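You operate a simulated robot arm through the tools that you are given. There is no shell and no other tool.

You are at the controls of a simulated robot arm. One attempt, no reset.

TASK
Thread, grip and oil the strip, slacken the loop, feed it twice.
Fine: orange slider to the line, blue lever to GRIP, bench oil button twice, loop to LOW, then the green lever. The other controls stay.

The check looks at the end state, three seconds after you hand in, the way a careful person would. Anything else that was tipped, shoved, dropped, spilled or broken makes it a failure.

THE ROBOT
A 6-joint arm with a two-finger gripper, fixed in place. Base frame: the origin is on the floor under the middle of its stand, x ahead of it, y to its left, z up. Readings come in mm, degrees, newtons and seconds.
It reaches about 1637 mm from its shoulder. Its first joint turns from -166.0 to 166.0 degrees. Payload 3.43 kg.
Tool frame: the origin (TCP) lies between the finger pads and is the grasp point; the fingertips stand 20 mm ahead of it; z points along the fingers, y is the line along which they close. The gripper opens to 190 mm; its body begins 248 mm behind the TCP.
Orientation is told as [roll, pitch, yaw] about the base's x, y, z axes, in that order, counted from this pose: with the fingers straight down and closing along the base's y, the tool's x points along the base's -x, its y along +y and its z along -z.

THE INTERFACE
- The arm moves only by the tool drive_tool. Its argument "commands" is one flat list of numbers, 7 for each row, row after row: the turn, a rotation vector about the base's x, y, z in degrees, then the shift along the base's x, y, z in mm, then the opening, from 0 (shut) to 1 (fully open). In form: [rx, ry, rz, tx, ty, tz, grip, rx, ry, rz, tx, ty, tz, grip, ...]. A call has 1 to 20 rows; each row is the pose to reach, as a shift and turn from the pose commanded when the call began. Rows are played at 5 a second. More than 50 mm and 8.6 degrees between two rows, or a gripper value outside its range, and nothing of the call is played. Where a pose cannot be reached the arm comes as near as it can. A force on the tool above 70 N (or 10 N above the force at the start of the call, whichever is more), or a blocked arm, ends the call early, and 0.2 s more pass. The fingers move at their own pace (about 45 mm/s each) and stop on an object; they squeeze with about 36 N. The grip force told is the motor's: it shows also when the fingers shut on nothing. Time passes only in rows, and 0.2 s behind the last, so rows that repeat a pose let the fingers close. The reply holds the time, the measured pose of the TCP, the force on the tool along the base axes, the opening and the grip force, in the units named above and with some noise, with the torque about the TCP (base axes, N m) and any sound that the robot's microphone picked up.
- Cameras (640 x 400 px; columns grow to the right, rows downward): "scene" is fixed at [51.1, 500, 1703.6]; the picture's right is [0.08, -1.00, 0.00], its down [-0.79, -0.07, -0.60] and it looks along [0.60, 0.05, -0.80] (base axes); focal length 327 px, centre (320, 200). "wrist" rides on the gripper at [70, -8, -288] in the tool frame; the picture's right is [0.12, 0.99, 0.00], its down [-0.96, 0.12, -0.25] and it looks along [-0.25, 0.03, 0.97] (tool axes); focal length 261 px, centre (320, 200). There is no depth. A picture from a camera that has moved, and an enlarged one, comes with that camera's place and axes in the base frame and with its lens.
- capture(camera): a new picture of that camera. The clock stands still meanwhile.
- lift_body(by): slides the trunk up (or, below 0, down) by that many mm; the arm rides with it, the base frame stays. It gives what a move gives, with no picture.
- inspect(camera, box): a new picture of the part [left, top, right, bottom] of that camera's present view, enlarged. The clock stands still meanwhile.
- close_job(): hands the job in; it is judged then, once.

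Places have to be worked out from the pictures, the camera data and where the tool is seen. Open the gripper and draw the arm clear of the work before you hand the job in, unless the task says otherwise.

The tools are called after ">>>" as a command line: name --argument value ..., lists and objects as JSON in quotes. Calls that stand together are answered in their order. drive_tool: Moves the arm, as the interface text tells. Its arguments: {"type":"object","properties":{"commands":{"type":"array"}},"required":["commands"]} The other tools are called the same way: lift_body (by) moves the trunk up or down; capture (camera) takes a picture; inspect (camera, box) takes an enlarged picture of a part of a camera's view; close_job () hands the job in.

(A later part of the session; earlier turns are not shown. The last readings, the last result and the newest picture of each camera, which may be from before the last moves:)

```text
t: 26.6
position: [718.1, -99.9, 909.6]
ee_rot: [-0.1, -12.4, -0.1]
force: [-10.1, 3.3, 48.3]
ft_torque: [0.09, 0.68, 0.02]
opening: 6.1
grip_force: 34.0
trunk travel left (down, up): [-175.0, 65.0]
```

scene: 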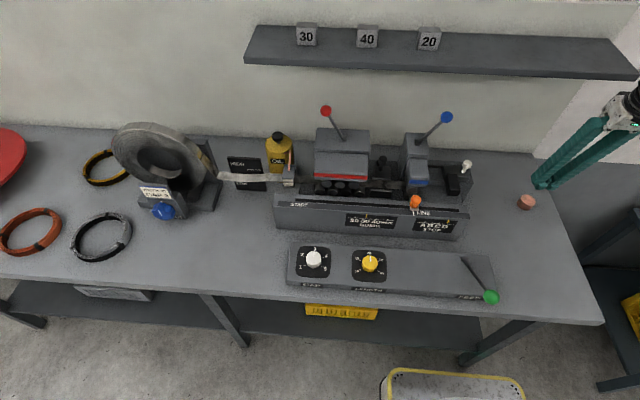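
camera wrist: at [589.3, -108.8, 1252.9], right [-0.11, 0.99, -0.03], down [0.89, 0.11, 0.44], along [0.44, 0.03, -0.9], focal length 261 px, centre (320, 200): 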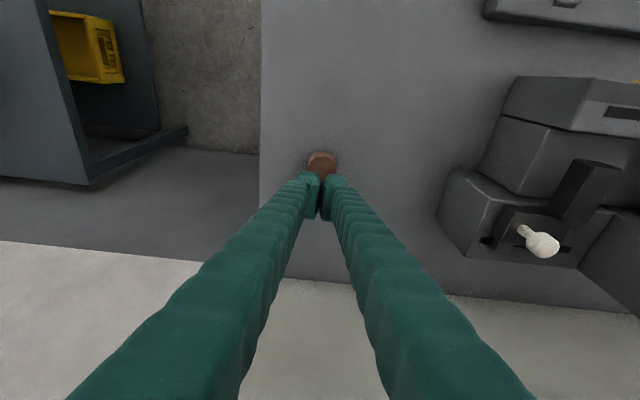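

Contact: 48 N upward at TCP z≈909.6. I'll check whether the button has gone down.

>>> inspect --camera "scene" --box '[490, 175, 570, 225]'

>>> inspect --camera "wrist" --box '[280, 135, 360, 185]'

```text
8.00 times, centred on (530, 200) of scene
camera zoom: at [51.1, 500.0, 1703.6], right [0.08, -1.0, 0.0], down [-0.79, -0.07, -0.6], along [0.6, 0.05, -0.8], focal length 2617 px, centre (-1360, 200)
```

zoom: 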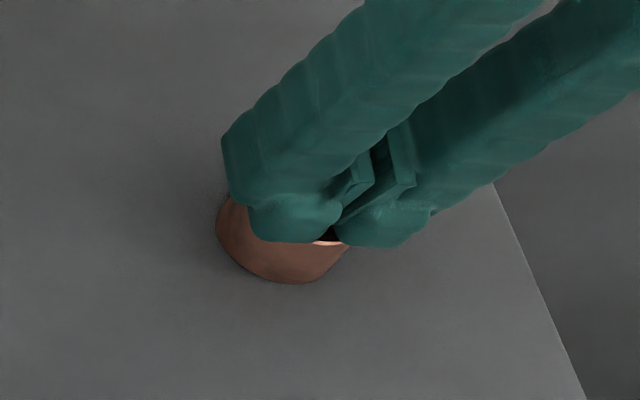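

```text
8.00 times, centred on (320, 160) of wrist
camera zoom: at [588.2, -107.2, 1176.0], right [-0.12, 0.99, -0.03], down [0.89, 0.11, 0.45], along [0.45, 0.03, -0.89], focal length 2085 px, centre (320, 520)
```

zoom: 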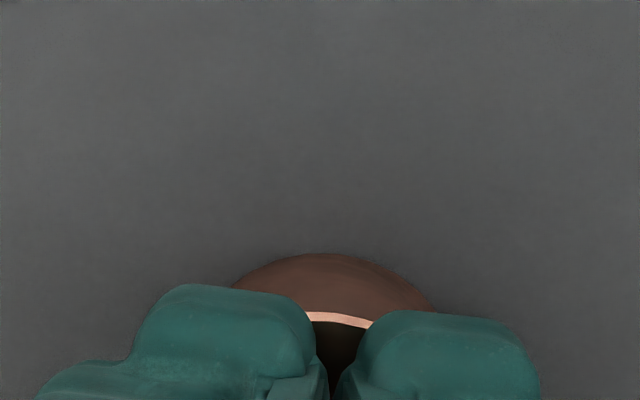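

The force is high with little visible travel. I'll lift in small steps to see whether the button springs back or was a rigid contact.

>>> drive_tool --commands '[0, 0, 0, 0, 0, 2, 0, 0, 0, 0, 0, 0, 2, 0]'

>>> drive_tool --commands '[0, 0, 0, 0, 0, 2, 0, 0, 0, 0, 0, 0, 2, 0]'

>>> drive_tool --commands '[0, 0, 0, 0, 0, 2, 0, 0, 0, 0, 0, 0, 2, 0]'

```text
t: 27.2
position: [717.8, -99.0, 909.8]
ee_rot: [-0.1, -12.4, -0.1]
force: [-5.4, 0.5, 54.7]
ft_torque: [0.1, 0.71, 0.0]
opening: 5.9
grip_force: 34.3
trunk travel left (down, up): [-175.0, 65.0]
```

```text
t: 27.8
position: [718.6, -99.8, 909.4]
ee_rot: [0.0, -12.3, -0.1]
force: [5.2, 0.6, 34.8]
ft_torque: [0.0, 0.31, 0.02]
opening: 6.3
grip_force: 34.6
trunk travel left (down, up): [-175.0, 65.0]
```

```text
t: 28.4
position: [716.4, -99.1, 910.8]
ee_rot: [0.0, -12.0, -0.1]
force: [2.0, 0.3, 5.2]
ft_torque: [0.05, 0.04, -0.01]
opening: 6.2
grip_force: 34.6
trunk travel left (down, up): [-175.0, 65.0]
```

The contact released within about 6 mm of lift, but the fingers stay 6 mm apart, so I want to see why before moving further.

>>> inspect --camera "wrist" --box '[290, 150, 354, 190]'

>>> inspect --camera "scene" --box '[505, 180, 553, 210]'

```text
10.00 times, centred on (322, 170) of wrist
camera zoom: at [589.5, -107.5, 1177.3], right [-0.11, 0.99, -0.03], down [0.89, 0.11, 0.44], along [0.44, 0.03, -0.9], focal length 2606 px, centre (300, 500)
```

zoom: 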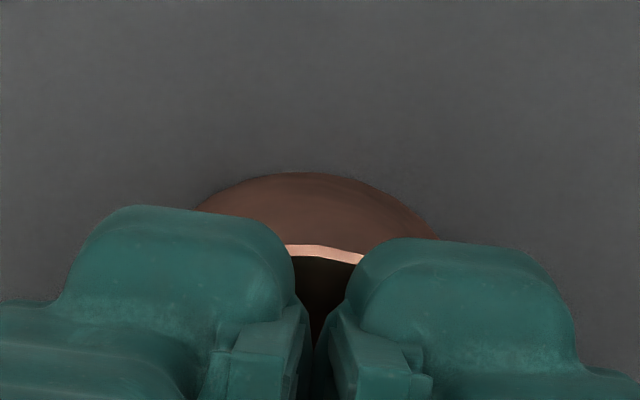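

```text
13.33 times, centred on (529, 195) of scene
camera zoom: at [51.1, 500.0, 1703.6], right [0.08, -1.0, 0.0], down [-0.79, -0.07, -0.6], along [0.6, 0.05, -0.8], focal length 4362 px, centre (-2467, 267)
```

zoom: 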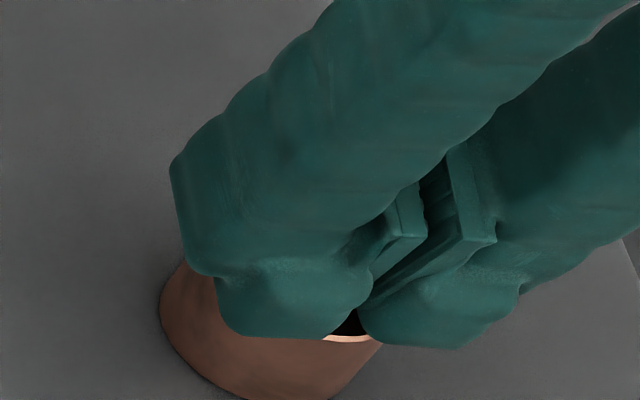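

Nothing seems to be held; the tips just spread under load. I'll lift 15 mm and check that the opening returns to zero and the button is intact.

>>> drive_tool --commands '[0, 0, 0, 0, 0, 5, 0, 0, 0, 0, 0, 0, 10, 0, 0, 0, 0, 0, 0, 15, 0, 0, 0, 0, 0, 0, 15, 0]'

>>> inspect --camera "wrist" --box '[280, 135, 360, 185]'

>>> inspect --camera "scene" --box '[505, 180, 553, 210]'

```text
t: 29.4
position: [718.3, -99.1, 926.0]
ee_rot: [0.0, -12.1, -0.1]
force: [0.0, 0.2, -0.4]
ft_torque: [-0.03, -0.01, -0.03]
opening: 0.2
grip_force: 34.6
trunk travel left (down, up): [-175.0, 65.0]
```

```text
8.00 times, centred on (320, 160) of wrist
camera zoom: at [589.8, -107.0, 1192.9], right [-0.11, 0.99, -0.03], down [0.89, 0.11, 0.44], along [0.44, 0.03, -0.9], focal length 2085 px, centre (320, 520)
```

zoom: 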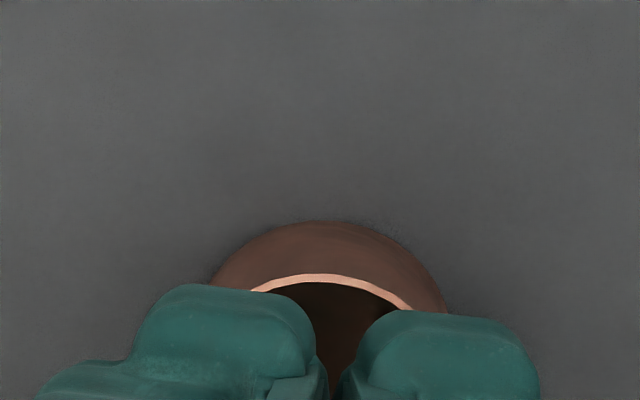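

```text
13.33 times, centred on (529, 195) of scene
camera zoom: at [51.1, 500.0, 1703.6], right [0.08, -1.0, 0.0], down [-0.79, -0.07, -0.6], along [0.6, 0.05, -0.8], focal length 4362 px, centre (-2467, 267)
```

zoom: 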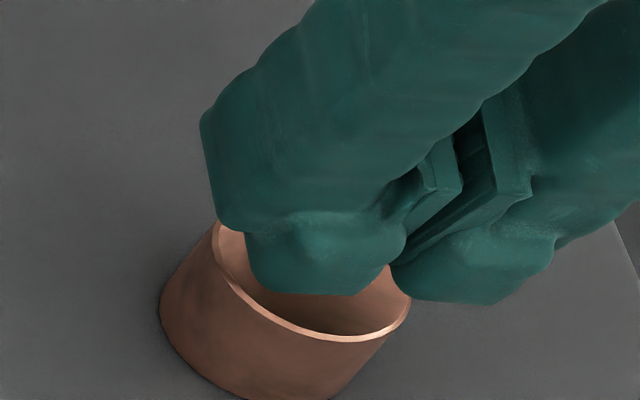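

The opening is back to 0. I'll lift higher to get a clear view of the button and of any oil on the strip.

>>> drive_tool --commands '[0, 0, 0, 0, 0, 30, 0, 0, 0, 0, -20, 0, 60, 0, 0, 0, 0, -60, 0, 75, 0, 0, 0, 0, -100, 0, 80, 0, 0, 0, 0, -100, 0, 80, 0]'

>>> inspect --camera "scene" --box '[505, 180, 553, 210]'

>>> inspect --camera "wrist" --box '[260, 120, 420, 220]'

>>> inspect --camera "scene" --box '[200, 120, 320, 210]'

```text
t: 30.6
position: [619.7, -98.8, 1006.0]
ee_rot: [-0.1, -12.2, -0.1]
force: [-0.1, -0.5, -0.8]
ft_torque: [0.01, 0.0, 0.02]
opening: 0.0
grip_force: 34.5
trunk travel left (down, up): [-175.0, 65.0]
```

```text
13.33 times, centred on (529, 195) of scene
camera zoom: at [51.1, 500.0, 1703.6], right [0.08, -1.0, 0.0], down [-0.79, -0.07, -0.6], along [0.6, 0.05, -0.8], focal length 4362 px, centre (-2467, 267)
```

zoom: 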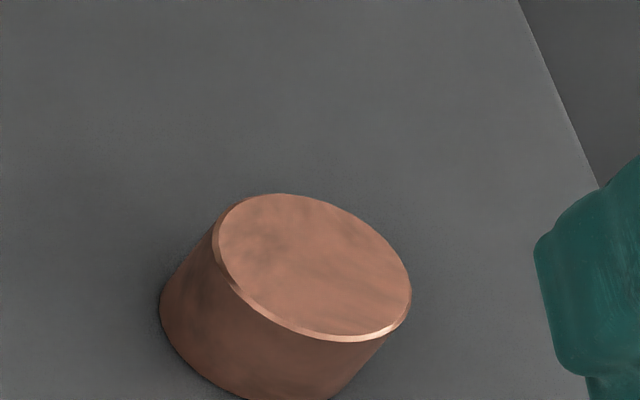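

```text
4.00 times, centred on (340, 170) of wrist
camera zoom: at [491.4, -107.6, 1272.8], right [-0.12, 0.99, -0.03], down [0.89, 0.11, 0.44], along [0.44, 0.03, -0.9], focal length 1043 px, centre (240, 320)
```

zoom: 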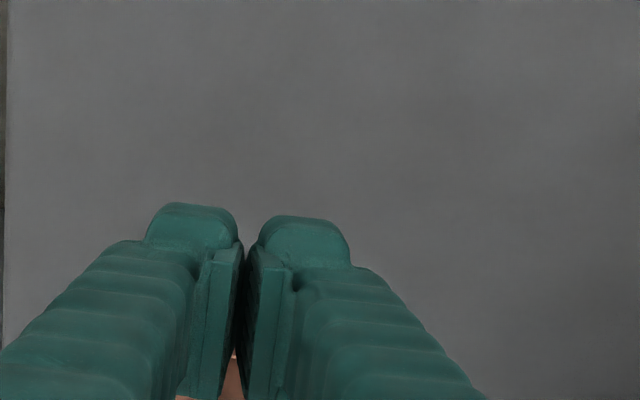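

```text
4.44 times, centred on (260, 165) of scene
camera zoom: at [51.1, 500.0, 1703.6], right [0.08, -1.0, 0.0], down [-0.79, -0.07, -0.6], along [0.6, 0.05, -0.8], focal length 1454 px, centre (587, 356)
```

zoom: 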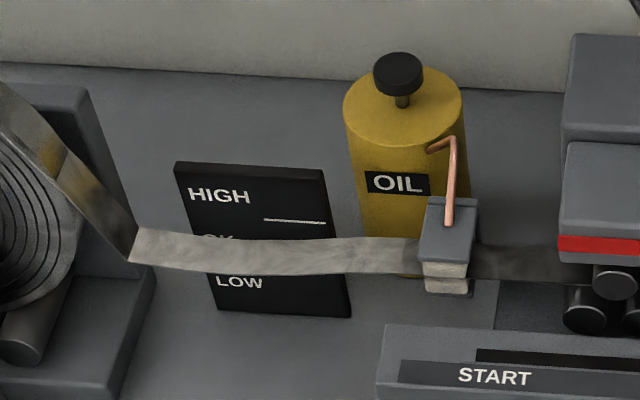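

The button looks intact, but there was no visible travel and no sound. I'll check the oil felt and look over the rest of the bench in case something else is the oil button.

>>> inspect --camera "scene" --box '[262, 125, 310, 195]'

>>> inspect --camera "scene" --box '[0, 110, 220, 310]'

>>> inspect --camera "scene" --box '[440, 140, 640, 330]'

```text
5.71 times, centred on (286, 160) of scene
camera zoom: at [51.1, 500.0, 1703.6], right [0.08, -1.0, 0.0], down [-0.79, -0.07, -0.6], along [0.6, 0.05, -0.8], focal length 1869 px, centre (514, 429)
```

zoom: 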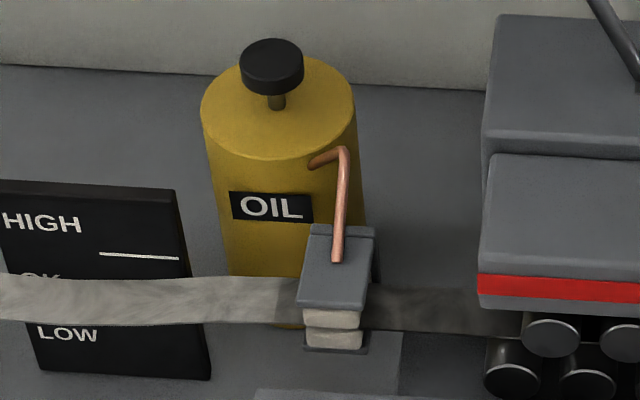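

```text
2.00 times, centred on (110, 210) of scene
camera zoom: at [51.1, 500.0, 1703.6], right [0.08, -1.0, 0.0], down [-0.79, -0.07, -0.6], along [0.6, 0.05, -0.8], focal length 654 px, centre (740, 180)
```

zoom: 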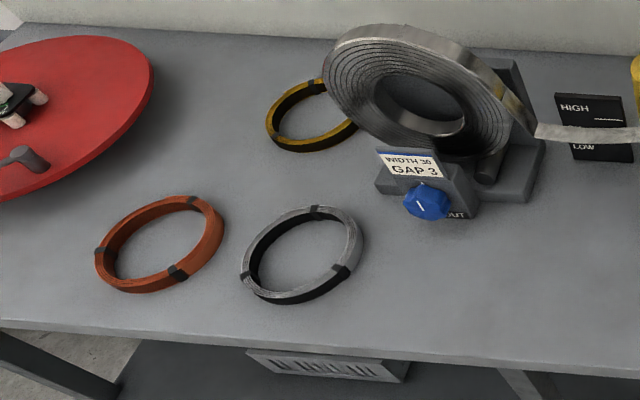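

```text
2.11 times, centred on (540, 235) of scene
camera zoom: at [51.1, 500.0, 1703.6], right [0.08, -1.0, 0.0], down [-0.79, -0.07, -0.6], along [0.6, 0.05, -0.8], focal length 689 px, centre (-143, 126)
```

zoom: 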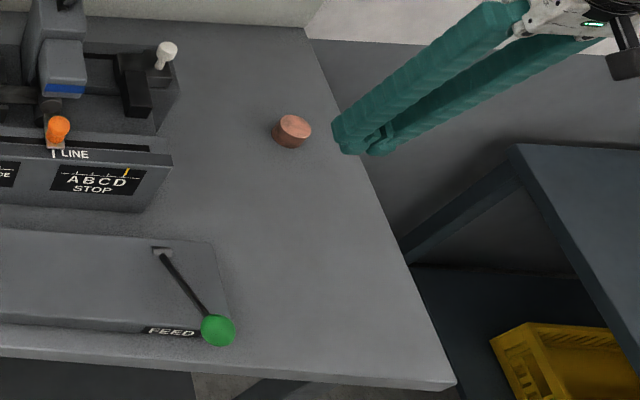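

The copper puck stands rigid at ~26 mm high and did not move at ~55 N, while the OIL can has a mushroom plunger on a visible stem at about (790, 692, 1028). I'll fly high over to the can to look at it closely before touching anything.

>>> drive_tool --commands '[0, -1, 0, -10, 0, 45, 0, 0, -2, 0, -20, 10, 90, 0, 0, -3, 0, -30, 30, 130, 0, 0, -4, 0, -40, 60, 165, 0, 0, -5, 0, -45, 100, 190, 0, 0, -6, 0, -45, 145, 210, 0, 0, -7, 0, -45, 193, 219, 0, 0, -8, 0, -45, 241, 226, 0, 0, -9, 0, -45, 289, 231, 0, 0, -10, 0, -45, 337, 235, 0, 0, -10, 0, -45, 385, 235, 0, 0, -10, 0, -45, 433, 235, 0, 0, -10, 0, -45, 481, 235, 0, 0, -10, 0, -45, 529, 235, 0, 0, -10, 0, -45, 577, 235, 0, 0, -10, 0, -45, 625, 235, 0, 0, -10, 0, -45, 673, 235, 0, 0, -10, 0, -45, 721, 235, 0, 0, -10, 0, -45, 769, 235, 0, 0, -10, 0, -45, 791, 235, 0]'

>>> capture --camera "wrist"

>>> capture --camera "scene"

```text
t: 34.8
position: [573.0, 692.3, 1240.5]
ee_rot: [0.0, -22.0, -0.1]
force: [-1.0, -0.9, 0.3]
ft_torque: [0.08, -0.01, 0.03]
opening: 0.0
grip_force: 34.4
trunk travel left (down, up): [-175.0, 65.0]
```

```text
taken
camera wrist: at [401.0, 683.9, 1480.9], right [-0.11, 0.99, -0.05], down [0.8, 0.11, 0.59], along [0.59, 0.03, -0.8], focal length 261 px, centre (320, 200)
```

wrist: 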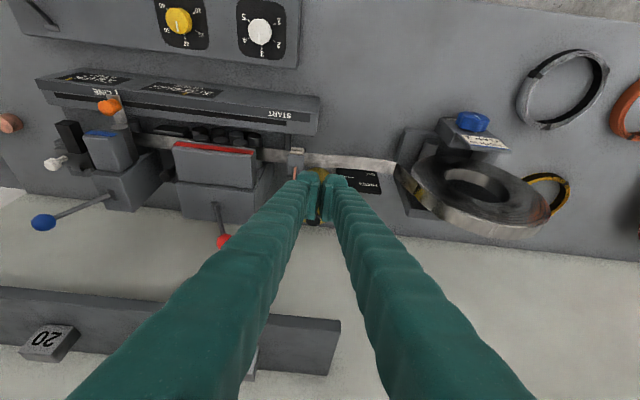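

```text
taken
```

scene: 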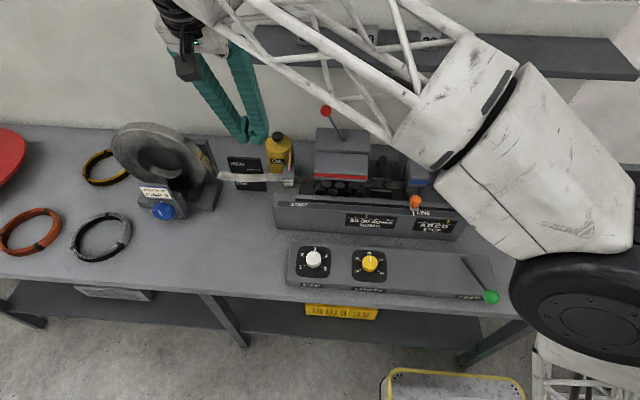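

I'm in front of the oil can with the arm well above everything. I'll open the fingers to see the plunger between them.

>>> drive_tool --commands '[0, 0, 0, 0, 0, 0, 0.4, 0, 0, 0, 0, 0, 0, 0.8, 0, 0, 0, 0, 0, 0, 0.8, 0, 0, 0, 0, 0, 0, 0.8, 0, 0, 0, 0, 0, 0, 0.8, 0, 0, 0, 0, 0, 0, 0.8, 0, 0, 0, 0, 0, 0, 0.8, 0, 0, 0, 0, 0, 0, 0.8]'

>>> inspect --camera "wrist" --box '[270, 130, 400, 230]'

>>> inspect --camera "wrist" --box '[400, 90, 560, 250]'

```text
t: 36.6
position: [573.7, 691.1, 1241.0]
ee_rot: [0.1, -22.2, -0.1]
force: [-0.6, 0.3, -0.5]
ft_torque: [-0.01, -0.01, 0.02]
opening: 151.9
grip_force: 0.0
trunk travel left (down, up): [-175.0, 65.0]
```

```text
4.00 times, centred on (335, 180) of wrist
camera zoom: at [400.9, 682.8, 1481.8], right [-0.11, 0.99, -0.05], down [0.8, 0.11, 0.59], along [0.59, 0.03, -0.8], focal length 1043 px, centre (260, 280)
```

zoom: 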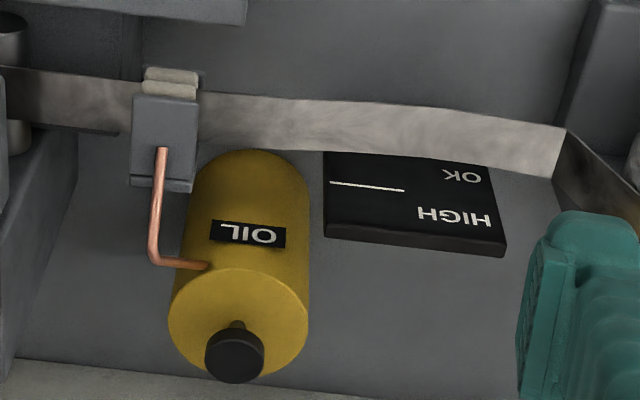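

```text
2.50 times, centred on (480, 170) of wrist
camera zoom: at [400.9, 682.8, 1481.8], right [-0.11, 0.99, -0.05], down [0.8, 0.11, 0.59], along [0.59, 0.03, -0.8], focal length 652 px, centre (-80, 275)
```

zoom: 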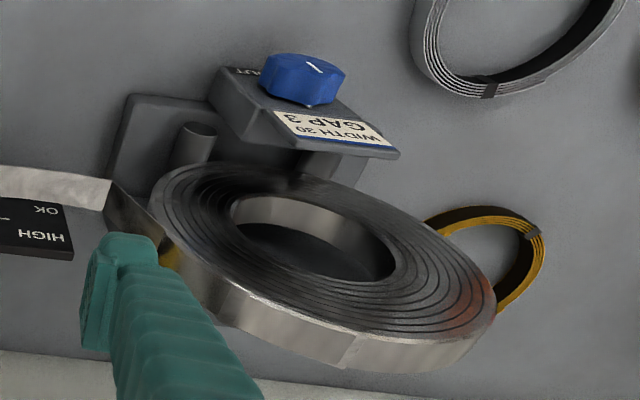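

The plunger cap is at about (787, 691, 1031), and a gentle touch will tell whether it is a sprung button or a fixed prop. I'll close the fingers and approach to about 20 mm above it.

>>> drive_tool --commands '[0, 0, 0, 10, 0, -5, 0.3, 0, 0, 0, 20, 0, -10, 0, 0, 0, 0, 30, 0, -15, 0, 0, 0, 0, 40, 0, -20, 0, 0, 0, 0, 75, 0, -48, 0, 0, 0, 0, 112, 0, -76, 0, 0, 0, 0, 149, 0, -104, 0, 0, 0, 0, 186, 0, -132, 0, 0, 0, 0, 216, 0, -155, 0, 0, 0, 0, 216, 0, -155, 0, 0, 0, 0, 216, 0, -155, 0]'

>>> inspect --camera "wrist" --box '[260, 120, 380, 220]'

>>> inspect --camera "scene" --box '[200, 60, 340, 200]'

```text
t: 39.0
position: [789.4, 693.1, 1082.7]
ee_rot: [0.0, -22.3, -0.2]
force: [-0.2, 0.2, -0.8]
ft_torque: [-0.03, 0.03, 0.02]
opening: 0.0
grip_force: 34.0
trunk travel left (down, up): [-175.0, 65.0]
```

```text
4.00 times, centred on (320, 170) of wrist
camera zoom: at [616.7, 685.7, 1324.1], right [-0.11, 0.99, -0.05], down [0.8, 0.11, 0.59], along [0.59, 0.03, -0.8], focal length 1043 px, centre (320, 320)
```

zoom: 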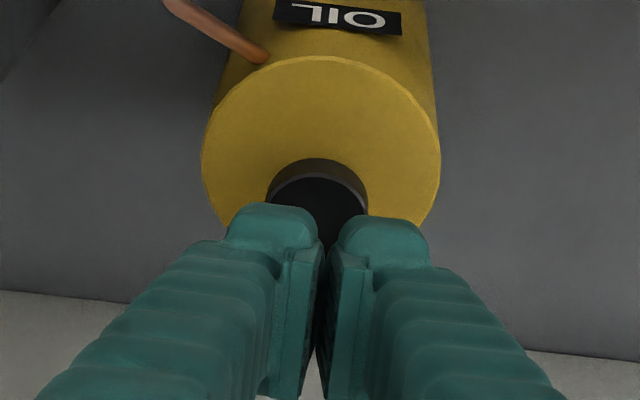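

```text
2.86 times, centred on (270, 130) of scene
camera zoom: at [51.1, 500.0, 1703.6], right [0.08, -1.0, 0.0], down [-0.79, -0.07, -0.6], along [0.6, 0.05, -0.8], focal length 935 px, centre (463, 400)
```

zoom: 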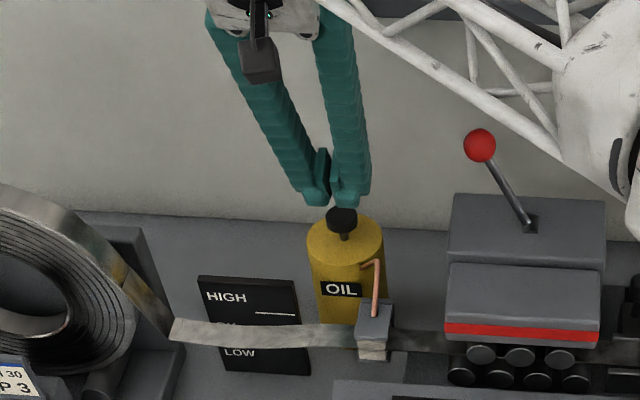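

The fingertips are right above the cap, so I'll shift by (+3, -2) mm and lower close to it.

>>> drive_tool --commands '[0, 0, 0, 3, -2, -8, 0, 0, 0, 0, 3, -2, -16, 0, 0, 0, 0, 3, -2, -22, 0, 0, 0, 0, 3, -2, -22, 0]'

>>> inspect --camera "scene" --box '[250, 110, 330, 180]'

```text
t: 40.0
position: [792.1, 691.0, 1064.4]
ee_rot: [0.0, -22.2, -0.1]
force: [-0.4, -0.3, 0.3]
ft_torque: [0.0, 0.03, 0.01]
opening: 0.0
grip_force: 34.1
trunk travel left (down, up): [-175.0, 65.0]
```

```text
5.71 times, centred on (290, 145) of scene
camera zoom: at [51.1, 500.0, 1703.6], right [0.08, -1.0, 0.0], down [-0.79, -0.07, -0.6], along [0.6, 0.05, -0.8], focal length 1869 px, centre (491, 514)
```

zoom: 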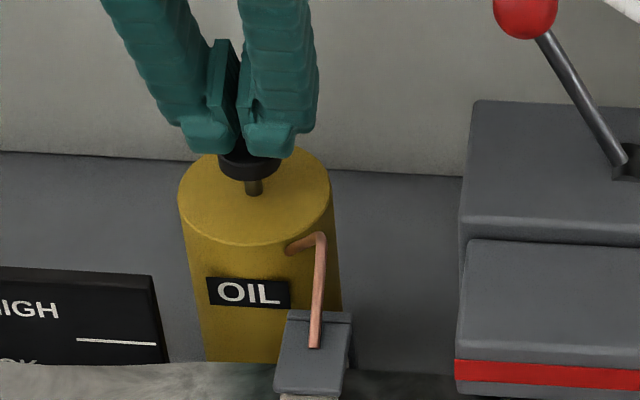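

No contact yet. I'll lower in 2 mm steps, reading the force after each to feel the stiffness.

>>> drive_tool --commands '[0, 0, 0, 0, 0, -3, 0, 0, 0, 0, 0, 0, -5, 0, 0, 0, 0, 0, 0, -5, 0]'

>>> drive_tool --commands '[0, 0, 0, 0, 0, -2, 0, 0, 0, 0, 0, 0, -2, 0]'

>>> drive_tool --commands '[0, 0, 0, 0, 0, -2, 0, 0, 0, 0, 0, 0, -2, 0]'

```text
t: 40.8
position: [792.4, 690.4, 1058.1]
ee_rot: [-0.1, -22.2, -0.1]
force: [-0.1, 0.4, 0.2]
ft_torque: [0.0, -0.01, 0.0]
opening: 0.0
grip_force: 34.7
trunk travel left (down, up): [-175.0, 65.0]
```

```text
t: 41.4
position: [792.3, 689.3, 1057.2]
ee_rot: [0.0, -22.3, -0.1]
force: [0.0, 0.1, -0.2]
ft_torque: [0.0, 0.05, 0.0]
opening: 6.0
grip_force: 34.1
trunk travel left (down, up): [-175.0, 65.0]
```

```text
t: 42.0
position: [791.5, 691.1, 1055.7]
ee_rot: [0.0, -22.1, 0.0]
force: [0.5, 0.3, 1.1]
ft_torque: [-0.01, -0.03, 0.0]
opening: 6.1
grip_force: 34.1
trunk travel left (down, up): [-175.0, 65.0]
```

Contact has begun, since the opening jumped to 6 mm as it did on the puck, yet the force is only ~1 N. I'll continue carefully.

>>> drive_tool --commands '[0, 0, 0, 0, 0, -2, 0, 0, 0, 0, 0, 0, -2, 0]'

>>> inspect --camera "scene" --box '[250, 110, 330, 180]'

>>> inspect --camera "wrist" --box '[260, 120, 380, 220]'

```text
t: 42.6
position: [792.5, 689.8, 1053.0]
ee_rot: [0.0, -22.2, 0.0]
force: [0.3, 0.8, 2.7]
ft_torque: [-0.01, 0.08, -0.02]
opening: 6.2
grip_force: 34.5
trunk travel left (down, up): [-175.0, 65.0]
```

```text
5.71 times, centred on (290, 145) of scene
camera zoom: at [51.1, 500.0, 1703.6], right [0.08, -1.0, 0.0], down [-0.79, -0.07, -0.6], along [0.6, 0.05, -0.8], focal length 1869 px, centre (491, 514)
```

zoom: 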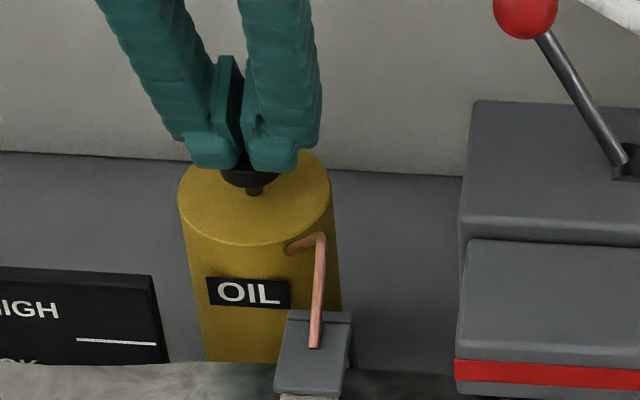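

```text
4.00 times, centred on (320, 170) of wrist
camera zoom: at [619.5, 682.0, 1293.5], right [-0.11, 0.99, -0.05], down [0.8, 0.11, 0.59], along [0.59, 0.03, -0.8], focal length 1043 px, centre (320, 320)
```

zoom: 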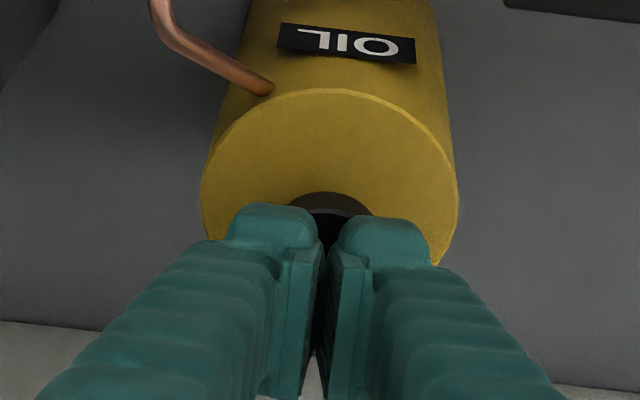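

The plunger slides down on a light spring (~3 N after 4 mm), so it is the working oil button and the rigid puck was not. I'll carry this same stroke on down to its bottom as press one.

>>> drive_tool --commands '[0, 0, 0, 0, 0, -2, 0, 0, 0, 0, 0, 0, -4, 0, 0, 0, 0, 0, 0, -6, 0, 0, 0, 0, 0, 0, -6, 0]'

>>> inspect --camera "scene" --box '[250, 110, 330, 180]'

```text
t: 43.6
position: [792.7, 688.5, 1047.7]
ee_rot: [0.0, -22.1, -0.1]
force: [-0.6, 0.8, 5.1]
ft_torque: [0.03, 0.01, 0.0]
opening: 6.0
grip_force: 34.8
trunk travel left (down, up): [-175.0, 65.0]
heard: click
```

```text
5.71 times, centred on (290, 145) of scene
camera zoom: at [51.1, 500.0, 1703.6], right [0.08, -1.0, 0.0], down [-0.79, -0.07, -0.6], along [0.6, 0.05, -0.8], focal length 1869 px, centre (491, 514)
```

zoom: 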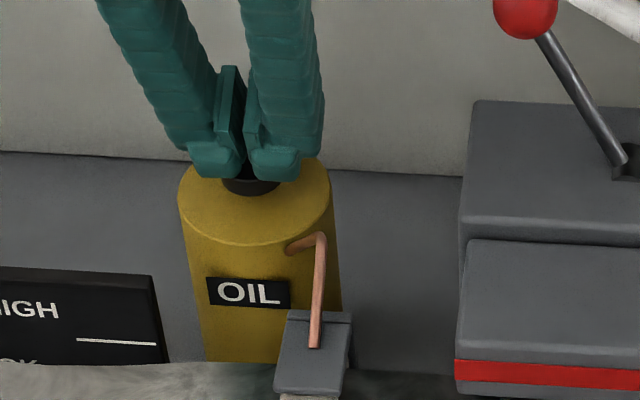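

A click was heard at z≈1048, so that is press one. I'll lift fully clear to let it spring back, and check the felt and the cap.

>>> drive_tool --commands '[0, 0, 0, 0, 0, 6, 0, 0, 0, 0, 0, 0, 12, 0, 0, 0, 0, 0, 2, 18, 0, 0, 0, 0, 0, 2, 24, 0, 0, 0, 0, 0, 2, 24, 0]'

>>> inspect --camera "scene" --box '[250, 110, 330, 200]'

```text
t: 44.8
position: [792.3, 691.4, 1072.0]
ee_rot: [0.0, -22.1, -0.1]
force: [0.1, 0.4, -1.1]
ft_torque: [0.01, 0.0, 0.02]
opening: 0.1
grip_force: 34.3
trunk travel left (down, up): [-175.0, 65.0]
```

```text
4.44 times, centred on (290, 155) of scene
camera zoom: at [51.1, 500.0, 1703.6], right [0.08, -1.0, 0.0], down [-0.79, -0.07, -0.6], along [0.6, 0.05, -0.8], focal length 1454 px, centre (453, 400)
```

zoom: 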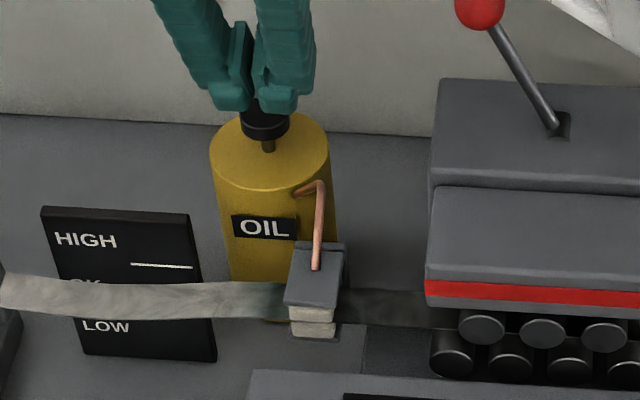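

The plunger has sprung back to full height. Now for the second press, with the same stroke.

>>> drive_tool --commands '[0, 0, 0, 0, 0, -6, 0, 0, 0, 0, 0, 0, -12, 0, 0, 0, 0, 0, 0, -17, 0, 0, 0, 0, 0, 0, -21, 0, 0, 0, 0, 0, 0, -25, 0, 0, 0, 0, 0, 0, -25, 0]'

```text
t: 46.2
position: [793.4, 691.6, 1044.9]
ee_rot: [0.0, -22.2, -0.1]
force: [-0.1, 1.3, 4.7]
ft_torque: [0.02, 0.05, 0.0]
opening: 6.0
grip_force: 34.3
trunk travel left (down, up): [-175.0, 65.0]
heard: click
```

The second click was heard. I'll lift straight up off the plunger, then back away toward the robot.

>>> drive_tool --commands '[0, 0, 0, 0, 0, 6, 0, 0, 0, 0, 0, 0, 14, 0, 0, 0, 0, 0, 0, 25, 0, 0, 0, 0, -15, 0, 50, 0, 0, 0, 0, -45, 0, 75, 0, 0, 0, 0, -85, 0, 100, 0, 0, 0, 0, -125, 5, 120, 0, 0, 0, 0, -165, 15, 140, 0, 0, 0, 0, -205, 25, 155, 0, 0, 0, 0, -205, 25, 155, 0]'

>>> inspect --camera "scene" --box '[200, 110, 330, 210]'

>>> capture --camera "wrist"

```text
t: 48.4
position: [588.7, 716.4, 1200.1]
ee_rot: [-0.1, -22.2, -0.2]
force: [-0.6, 0.9, 0.2]
ft_torque: [0.0, 0.02, 0.02]
opening: 0.0
grip_force: 34.1
trunk travel left (down, up): [-175.0, 65.0]
```

```text
4.00 times, centred on (265, 160) of scene
camera zoom: at [51.1, 500.0, 1703.6], right [0.08, -1.0, 0.0], down [-0.79, -0.07, -0.6], along [0.6, 0.05, -0.8], focal length 1308 px, centre (540, 360)
```

zoom: 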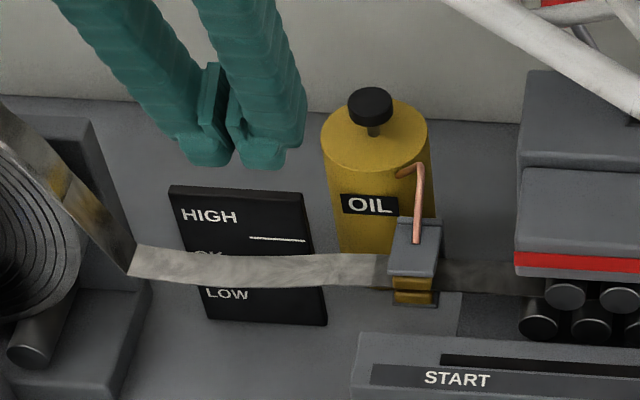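

```text
taken
camera wrist: at [415.3, 708.2, 1440.9], right [-0.11, 0.99, -0.05], down [0.8, 0.11, 0.59], along [0.59, 0.03, -0.8], focal length 261 px, centre (320, 200)
```

wrist: 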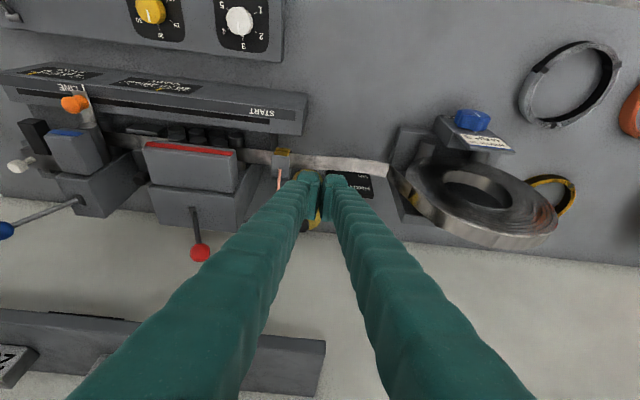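

The felt has turned amber, which confirms the oiling worked. Next is the loop: I'll move to view the blue knob on the reel stand, with the fingers opened.

>>> drive_tool --commands '[0, 0, 0, -15, 40, 10, 0.2, 0, 0, 0, -35, 80, 15, 0.4, 0, 0, 0, -55, 120, 15, 0.6, 0, 0, 0, -75, 160, 10, 0.8, 0, 0, 0, -95, 200, 0, 0.8, 0, 0, 0, -115, 240, -10, 0.8, 0, 0, 0, -135, 280, -20, 0.8, 0, 0, 0, -140, 285, -30, 0.8, 0, 0, 0, -140, 285, -30, 0.8]'

>>> capture --camera "wrist"

>>> capture --camera "scene"

```text
t: 50.4
position: [448.2, 944.7, 1156.6]
ee_rot: [-0.1, -22.2, 0.0]
force: [0.6, 0.6, -0.9]
ft_torque: [-0.13, -0.05, -0.06]
opening: 151.8
grip_force: 0.1
out of reach, approached as far as the arm can: row 5, 6, 7, 8, 9
trunk travel left (down, up): [-175.0, 65.0]
```

```text
taken
camera wrist: at [275.5, 937.0, 1398.2], right [-0.11, 0.99, -0.05], down [0.8, 0.12, 0.59], along [0.59, 0.03, -0.8], focal length 261 px, centre (320, 200)
```

wrist: 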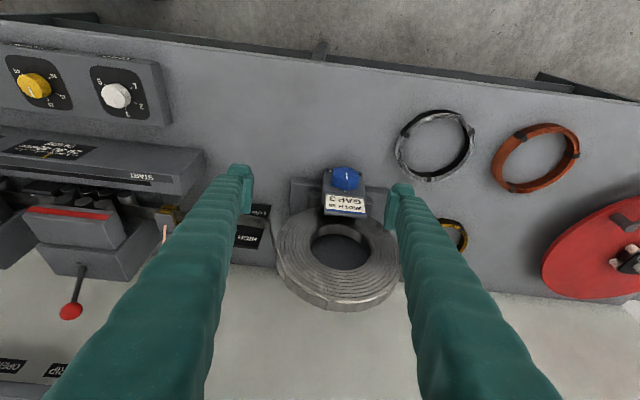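

```text
taken
```

scene: 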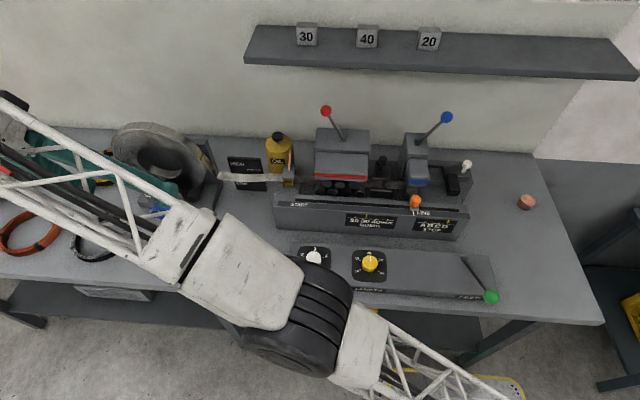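

The arm ran short of y≈1000 in this orientation, but the view is good. I'll zoom in on the knob and its labels.

>>> inspect --camera "wrist" --box '[290, 140, 400, 230]'

>>> inspect --camera "wrist" --box '[320, 155, 376, 190]'

>>> inspect --camera "scene" --box '[130, 175, 230, 235]'

```text
4.44 times, centred on (345, 185) of wrist
camera zoom: at [275.5, 937.0, 1398.2], right [-0.11, 0.99, -0.05], down [0.8, 0.12, 0.59], along [0.59, 0.03, -0.8], focal length 1158 px, centre (209, 267)
```

zoom: 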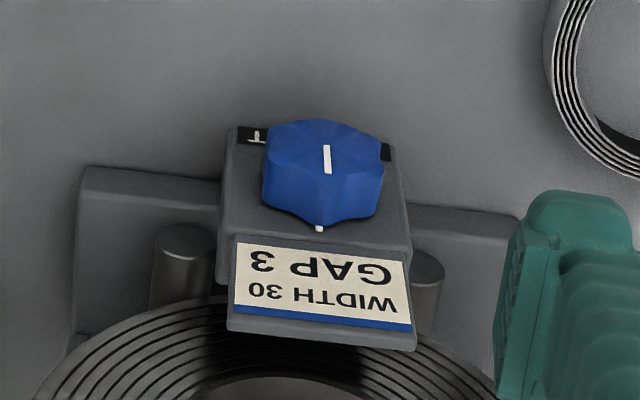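

```text
11.43 times, centred on (348, 172) of wrist
camera zoom: at [275.5, 937.0, 1398.2], right [-0.11, 0.99, -0.05], down [0.8, 0.12, 0.59], along [0.59, 0.03, -0.8], focal length 2979 px, centre (0, 514)
```

zoom: 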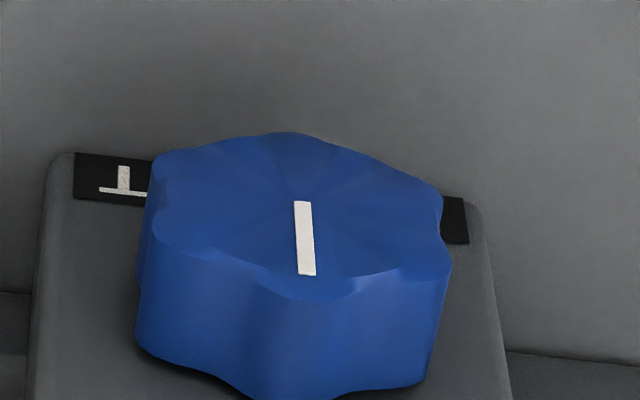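

```text
6.40 times, centred on (180, 205) of scene
camera zoom: at [51.1, 500.0, 1703.6], right [0.08, -1.0, 0.0], down [-0.79, -0.07, -0.6], along [0.6, 0.05, -0.8], focal length 2094 px, centre (1216, 168)
```

zoom: 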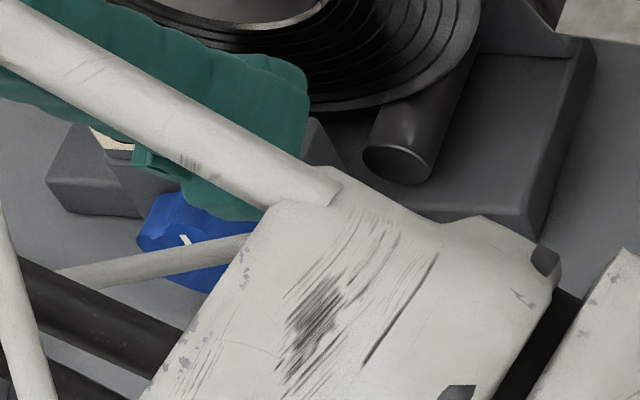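

The knob faces the robot, with its axis roughly horizontal along -x. The face centre is at about (547, 1001.6, 927), it is ~58 mm wide with its pointer at 12 o'clock, and its label reads "PAY OUT". I'll pitch the gripper toward horizontal and come to a pre-grasp pose in front of it.

>>> drive_tool --commands '[0, -5, 0, 3, 0, -25, 0.6, 0, -10, 0, 6, 0, -50, 0.5, 0, -15, 0, 9, 0, -75, 0.5, 0, -20, 0, 12, 0, -100, 0.5, 0, -25, 0, 15, 0, -125, 0.5, 0, -30, 0, 18, 0, -150, 0.5, 0, -35, 0, 20, 0, -172, 0.5, 0, -39, 0, 20, 0, -190, 0.5, 0, -43, 0, 20, 0, -200, 0.5, 0, -43, 0, 20, 0, -200, 0.5]'

>>> capture --camera "wrist"

>>> capture --camera "scene"

```text
t: 52.6
position: [465.1, 944.8, 955.8]
ee_rot: [0.1, -65.2, -0.1]
force: [0.5, 0.2, -0.4]
ft_torque: [0.0, -0.06, -0.01]
opening: 94.9
grip_force: 0.1
trunk travel left (down, up): [-175.0, 65.0]
```

```text
taken
camera wrist: at [176.3, 937.2, 1014.4], right [-0.05, 0.99, -0.11], down [0.18, 0.11, 0.98], along [0.98, 0.03, -0.18], focal length 261 px, centre (320, 200)
```

wrist: 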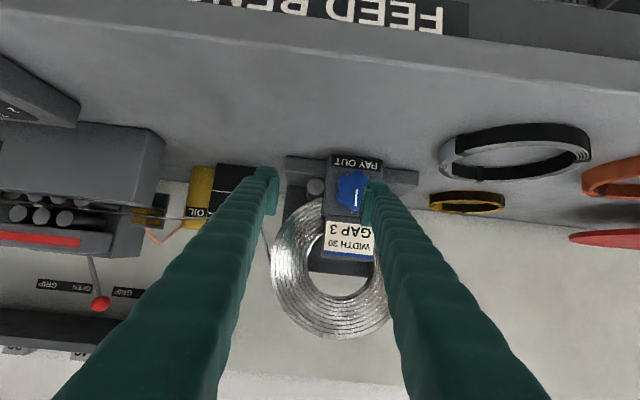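

```text
taken
```

scene: 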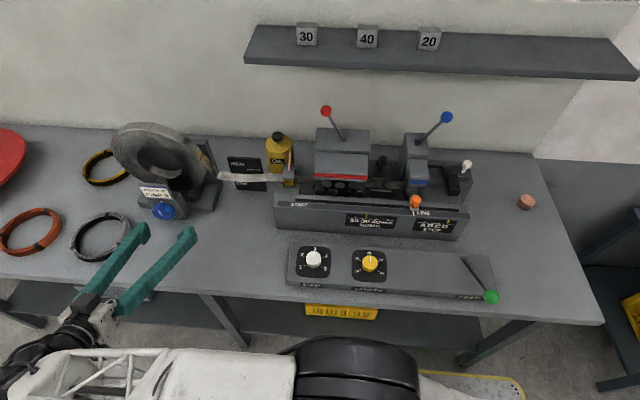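

Now I have a frontal view of the knob with the "PAY OUT" label. I'll zoom in for details and alignment.

>>> inspect --camera "wrist" --box '[300, 140, 400, 215]'

>>> inspect --camera "scene" --box '[120, 120, 300, 240]'

```text
5.33 times, centred on (350, 178) of wrist
camera zoom: at [176.3, 937.2, 1014.4], right [-0.05, 0.99, -0.11], down [0.18, 0.11, 0.98], along [0.98, 0.03, -0.18], focal length 1390 px, centre (160, 320)
```

zoom: 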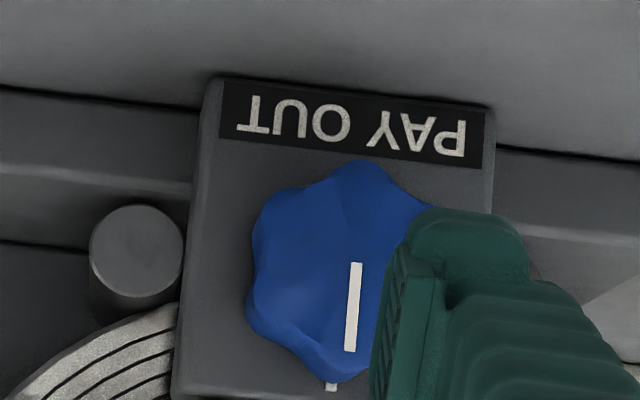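

```text
3.33 times, centred on (210, 180) of scene
camera zoom: at [51.1, 500.0, 1703.6], right [0.08, -1.0, 0.0], down [-0.79, -0.07, -0.6], along [0.6, 0.05, -0.8], focal length 1090 px, centre (687, 267)
```

zoom: 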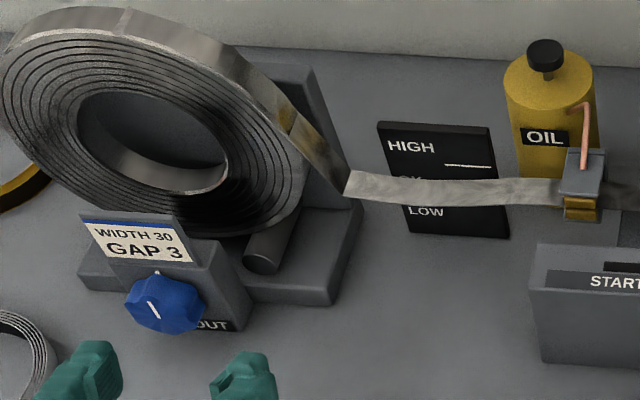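

The pointer starts at 12 o'clock under its index tick, and the knob centre is at about (547, 1000, 927). I'll line up in y, then advance partway and check the alignment.

>>> drive_tool --commands '[0, 0, 0, 2, 20, 5, 0.5, 0, 0, 0, 4, 40, 8, 0.5, 0, 0, 0, 6, 55, 10, 0.5, 0, 0, 0, 26, 55, 0, 0.5, 0, 0, 0, 46, 55, -8, 0.5, 0, 0, 0, 46, 55, -8, 0.5]'

>>> inspect --camera "wrist" --box '[250, 130, 390, 230]'

>>> inspect --camera "scene" --box '[120, 170, 220, 240]'

```text
t: 54.0
position: [512.0, 999.2, 949.9]
ee_rot: [0.0, -65.2, -0.1]
force: [0.9, -0.2, -0.1]
ft_torque: [-0.01, 0.01, -0.01]
opening: 94.9
grip_force: 0.0
trunk travel left (down, up): [-175.0, 65.0]
```

```text
4.00 times, centred on (320, 180) of wrist
camera zoom: at [221.5, 991.6, 1007.1], right [-0.05, 0.99, -0.11], down [0.18, 0.11, 0.98], along [0.98, 0.03, -0.18], focal length 1043 px, centre (320, 280)
```

zoom: 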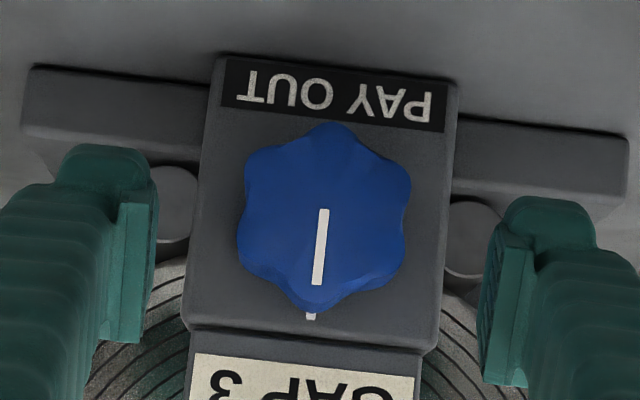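

```text
5.71 times, centred on (170, 205) of scene
camera zoom: at [51.1, 500.0, 1703.6], right [0.08, -1.0, 0.0], down [-0.79, -0.07, -0.6], along [0.6, 0.05, -0.8], focal length 1869 px, centre (1177, 171)
```

zoom: 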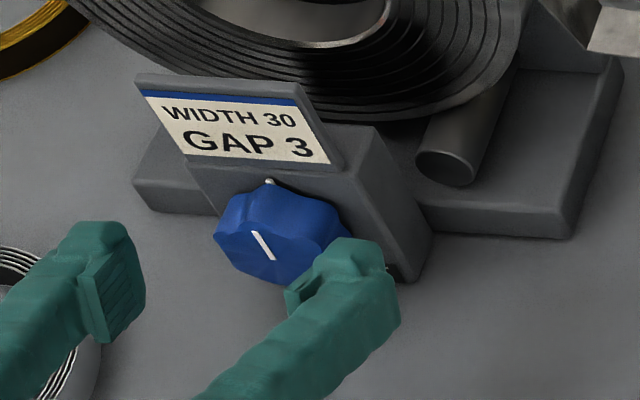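

The gripper straddles the six-lobed knob well, with valleys at 3 and 9 o'clock. I'll advance about 34 mm along the finger axis and close on it.

>>> drive_tool --commands '[0, 0, 0, 11, 1, -5, 0.5, 0, 0, 0, 22, 1, -10, 0.5, 0, 0, 0, 32, 1, -15, 0.5, 0, 0, 0, 32, 1, -15, 0.5]'

>>> inspect --camera "wrist" --box '[250, 130, 390, 230]'

>>> inspect --camera "scene" --box '[120, 170, 220, 240]'

```text
t: 55.0
position: [544.9, 999.9, 934.3]
ee_rot: [0.1, -65.3, -0.1]
force: [0.8, -0.6, -0.5]
ft_torque: [-0.01, 0.02, -0.01]
opening: 94.8
grip_force: 0.1
trunk travel left (down, up): [-175.0, 65.0]
```

```text
4.00 times, centred on (320, 180) of wrist
camera zoom: at [254.4, 992.5, 991.8], right [-0.05, 0.99, -0.11], down [0.18, 0.11, 0.98], along [0.98, 0.03, -0.18], focal length 1043 px, centre (320, 280)
```

zoom: 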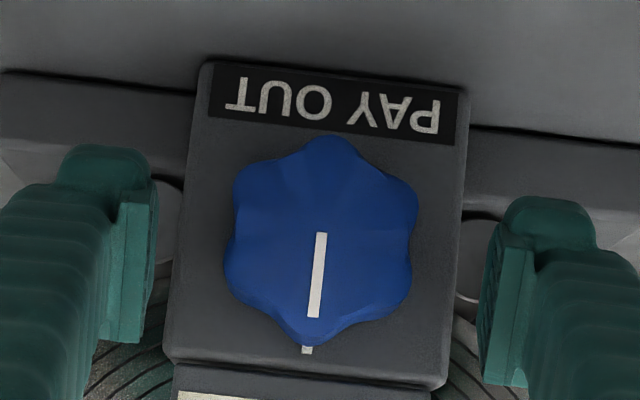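

```text
5.71 times, centred on (170, 205) of scene
camera zoom: at [51.1, 500.0, 1703.6], right [0.08, -1.0, 0.0], down [-0.79, -0.07, -0.6], along [0.6, 0.05, -0.8], focal length 1869 px, centre (1177, 171)
```

zoom: 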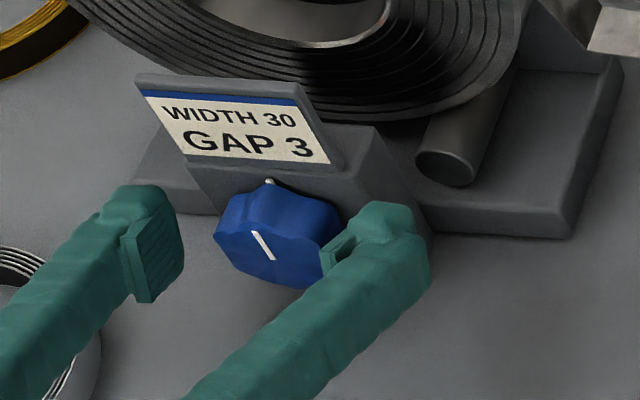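

The fingers are either side of the knob and free. I'll go 4 mm deeper and close on it.

>>> drive_tool --commands '[0, 0, 0, 3.5, 0.5, -1.5, 0.5, 0, 0, 0, 3.5, 0.5, -1.5, 0.3, 0, 0, 0, 3.5, 0.5, -1.5, 0.15, 0, 0, 0, 3.5, 0.5, -1.5, 0.15, 0, 0, 0, 3.5, 0.5, -1.5, 0.15, 0, 0, 0, 3.5, 0.5, -1.5, 0.15]'

>>> inspect --camera "wrist" --box '[250, 130, 390, 230]'

>>> inspect --camera "scene" --box '[120, 120, 300, 240]'

```text
t: 56.4
position: [548.3, 999.6, 932.4]
ee_rot: [-0.1, -65.2, -0.1]
force: [-5.8, -14.1, -2.4]
ft_torque: [-0.16, 0.04, -0.1]
opening: 54.6
grip_force: 45.1
trunk travel left (down, up): [-175.0, 65.0]
```

```text
4.00 times, centred on (320, 180) of wrist
camera zoom: at [258.1, 992.4, 990.2], right [-0.05, 0.99, -0.11], down [0.18, 0.11, 0.98], along [0.98, 0.03, -0.18], focal length 1043 px, centre (320, 280)
```

zoom: 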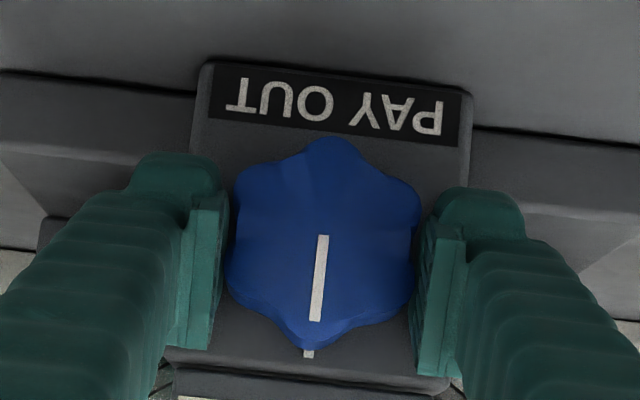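

```text
3.33 times, centred on (210, 180) of scene
camera zoom: at [51.1, 500.0, 1703.6], right [0.08, -1.0, 0.0], down [-0.79, -0.07, -0.6], along [0.6, 0.05, -0.8], focal length 1090 px, centre (687, 267)
```

zoom: 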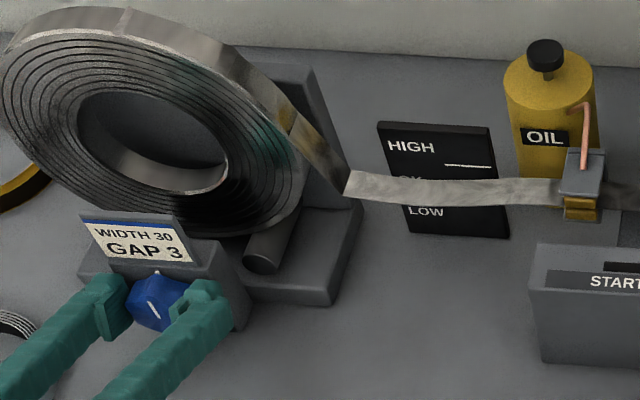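

The knob is gripped at 54.6 mm. Since I don't know the pay-out direction, I'll turn it clockwise (seen from the operator) by about 16° and watch the loop.

>>> drive_tool --commands '[4, 0, -0.7, 0, -0.4, 0, 0.15, 8, 0, -1.4, 0, -0.8, -0.1, 0.15, 12, 0, -2.1, 0, -1.2, -0.1, 0.15, 16, 0, -2.8, 0, -1.7, -0.2, 0.15, 16, 0, -2.8, 0, -1.7, -0.2, 0.15, 16, 0, -2.8, 0, -1.7, -0.2, 0.15]'

>>> inspect --camera "scene" --box '[120, 120, 300, 240]'

>>> inspect --camera "wrist" --box '[250, 130, 390, 230]'

```text
t: 57.8
position: [549.5, 996.6, 932.1]
ee_rot: [33.9, -60.3, -33.4]
force: [15.6, -28.9, -8.1]
ft_torque: [-0.3, -0.32, -0.07]
opening: 54.6
grip_force: 44.6
trunk travel left (down, up): [-175.0, 65.0]
```

```text
3.33 times, centred on (210, 180) of scene
camera zoom: at [51.1, 500.0, 1703.6], right [0.08, -1.0, 0.0], down [-0.79, -0.07, -0.6], along [0.6, 0.05, -0.8], focal length 1090 px, centre (687, 267)
```

zoom: 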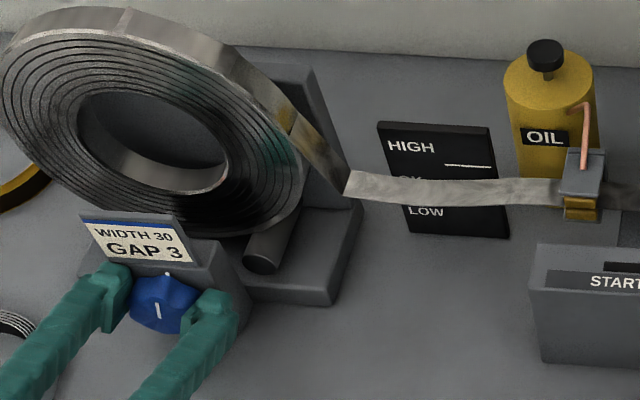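

```text
4.00 times, centred on (320, 180) of wrist
camera zoom: at [258.6, 988.7, 987.6], right [0.0, 0.99, 0.17], down [0.18, -0.17, 0.97], along [0.98, 0.03, -0.18], focal length 1043 px, centre (320, 280)
```

zoom: 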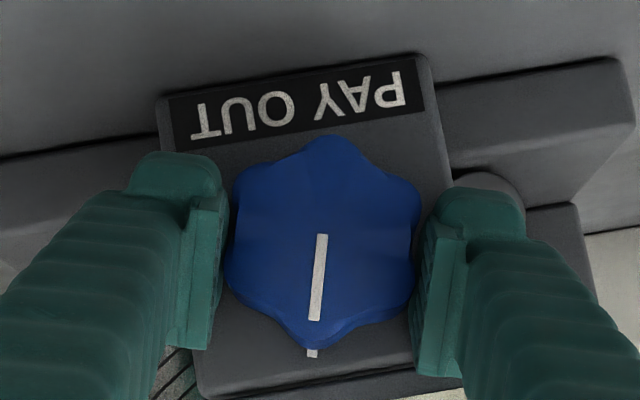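

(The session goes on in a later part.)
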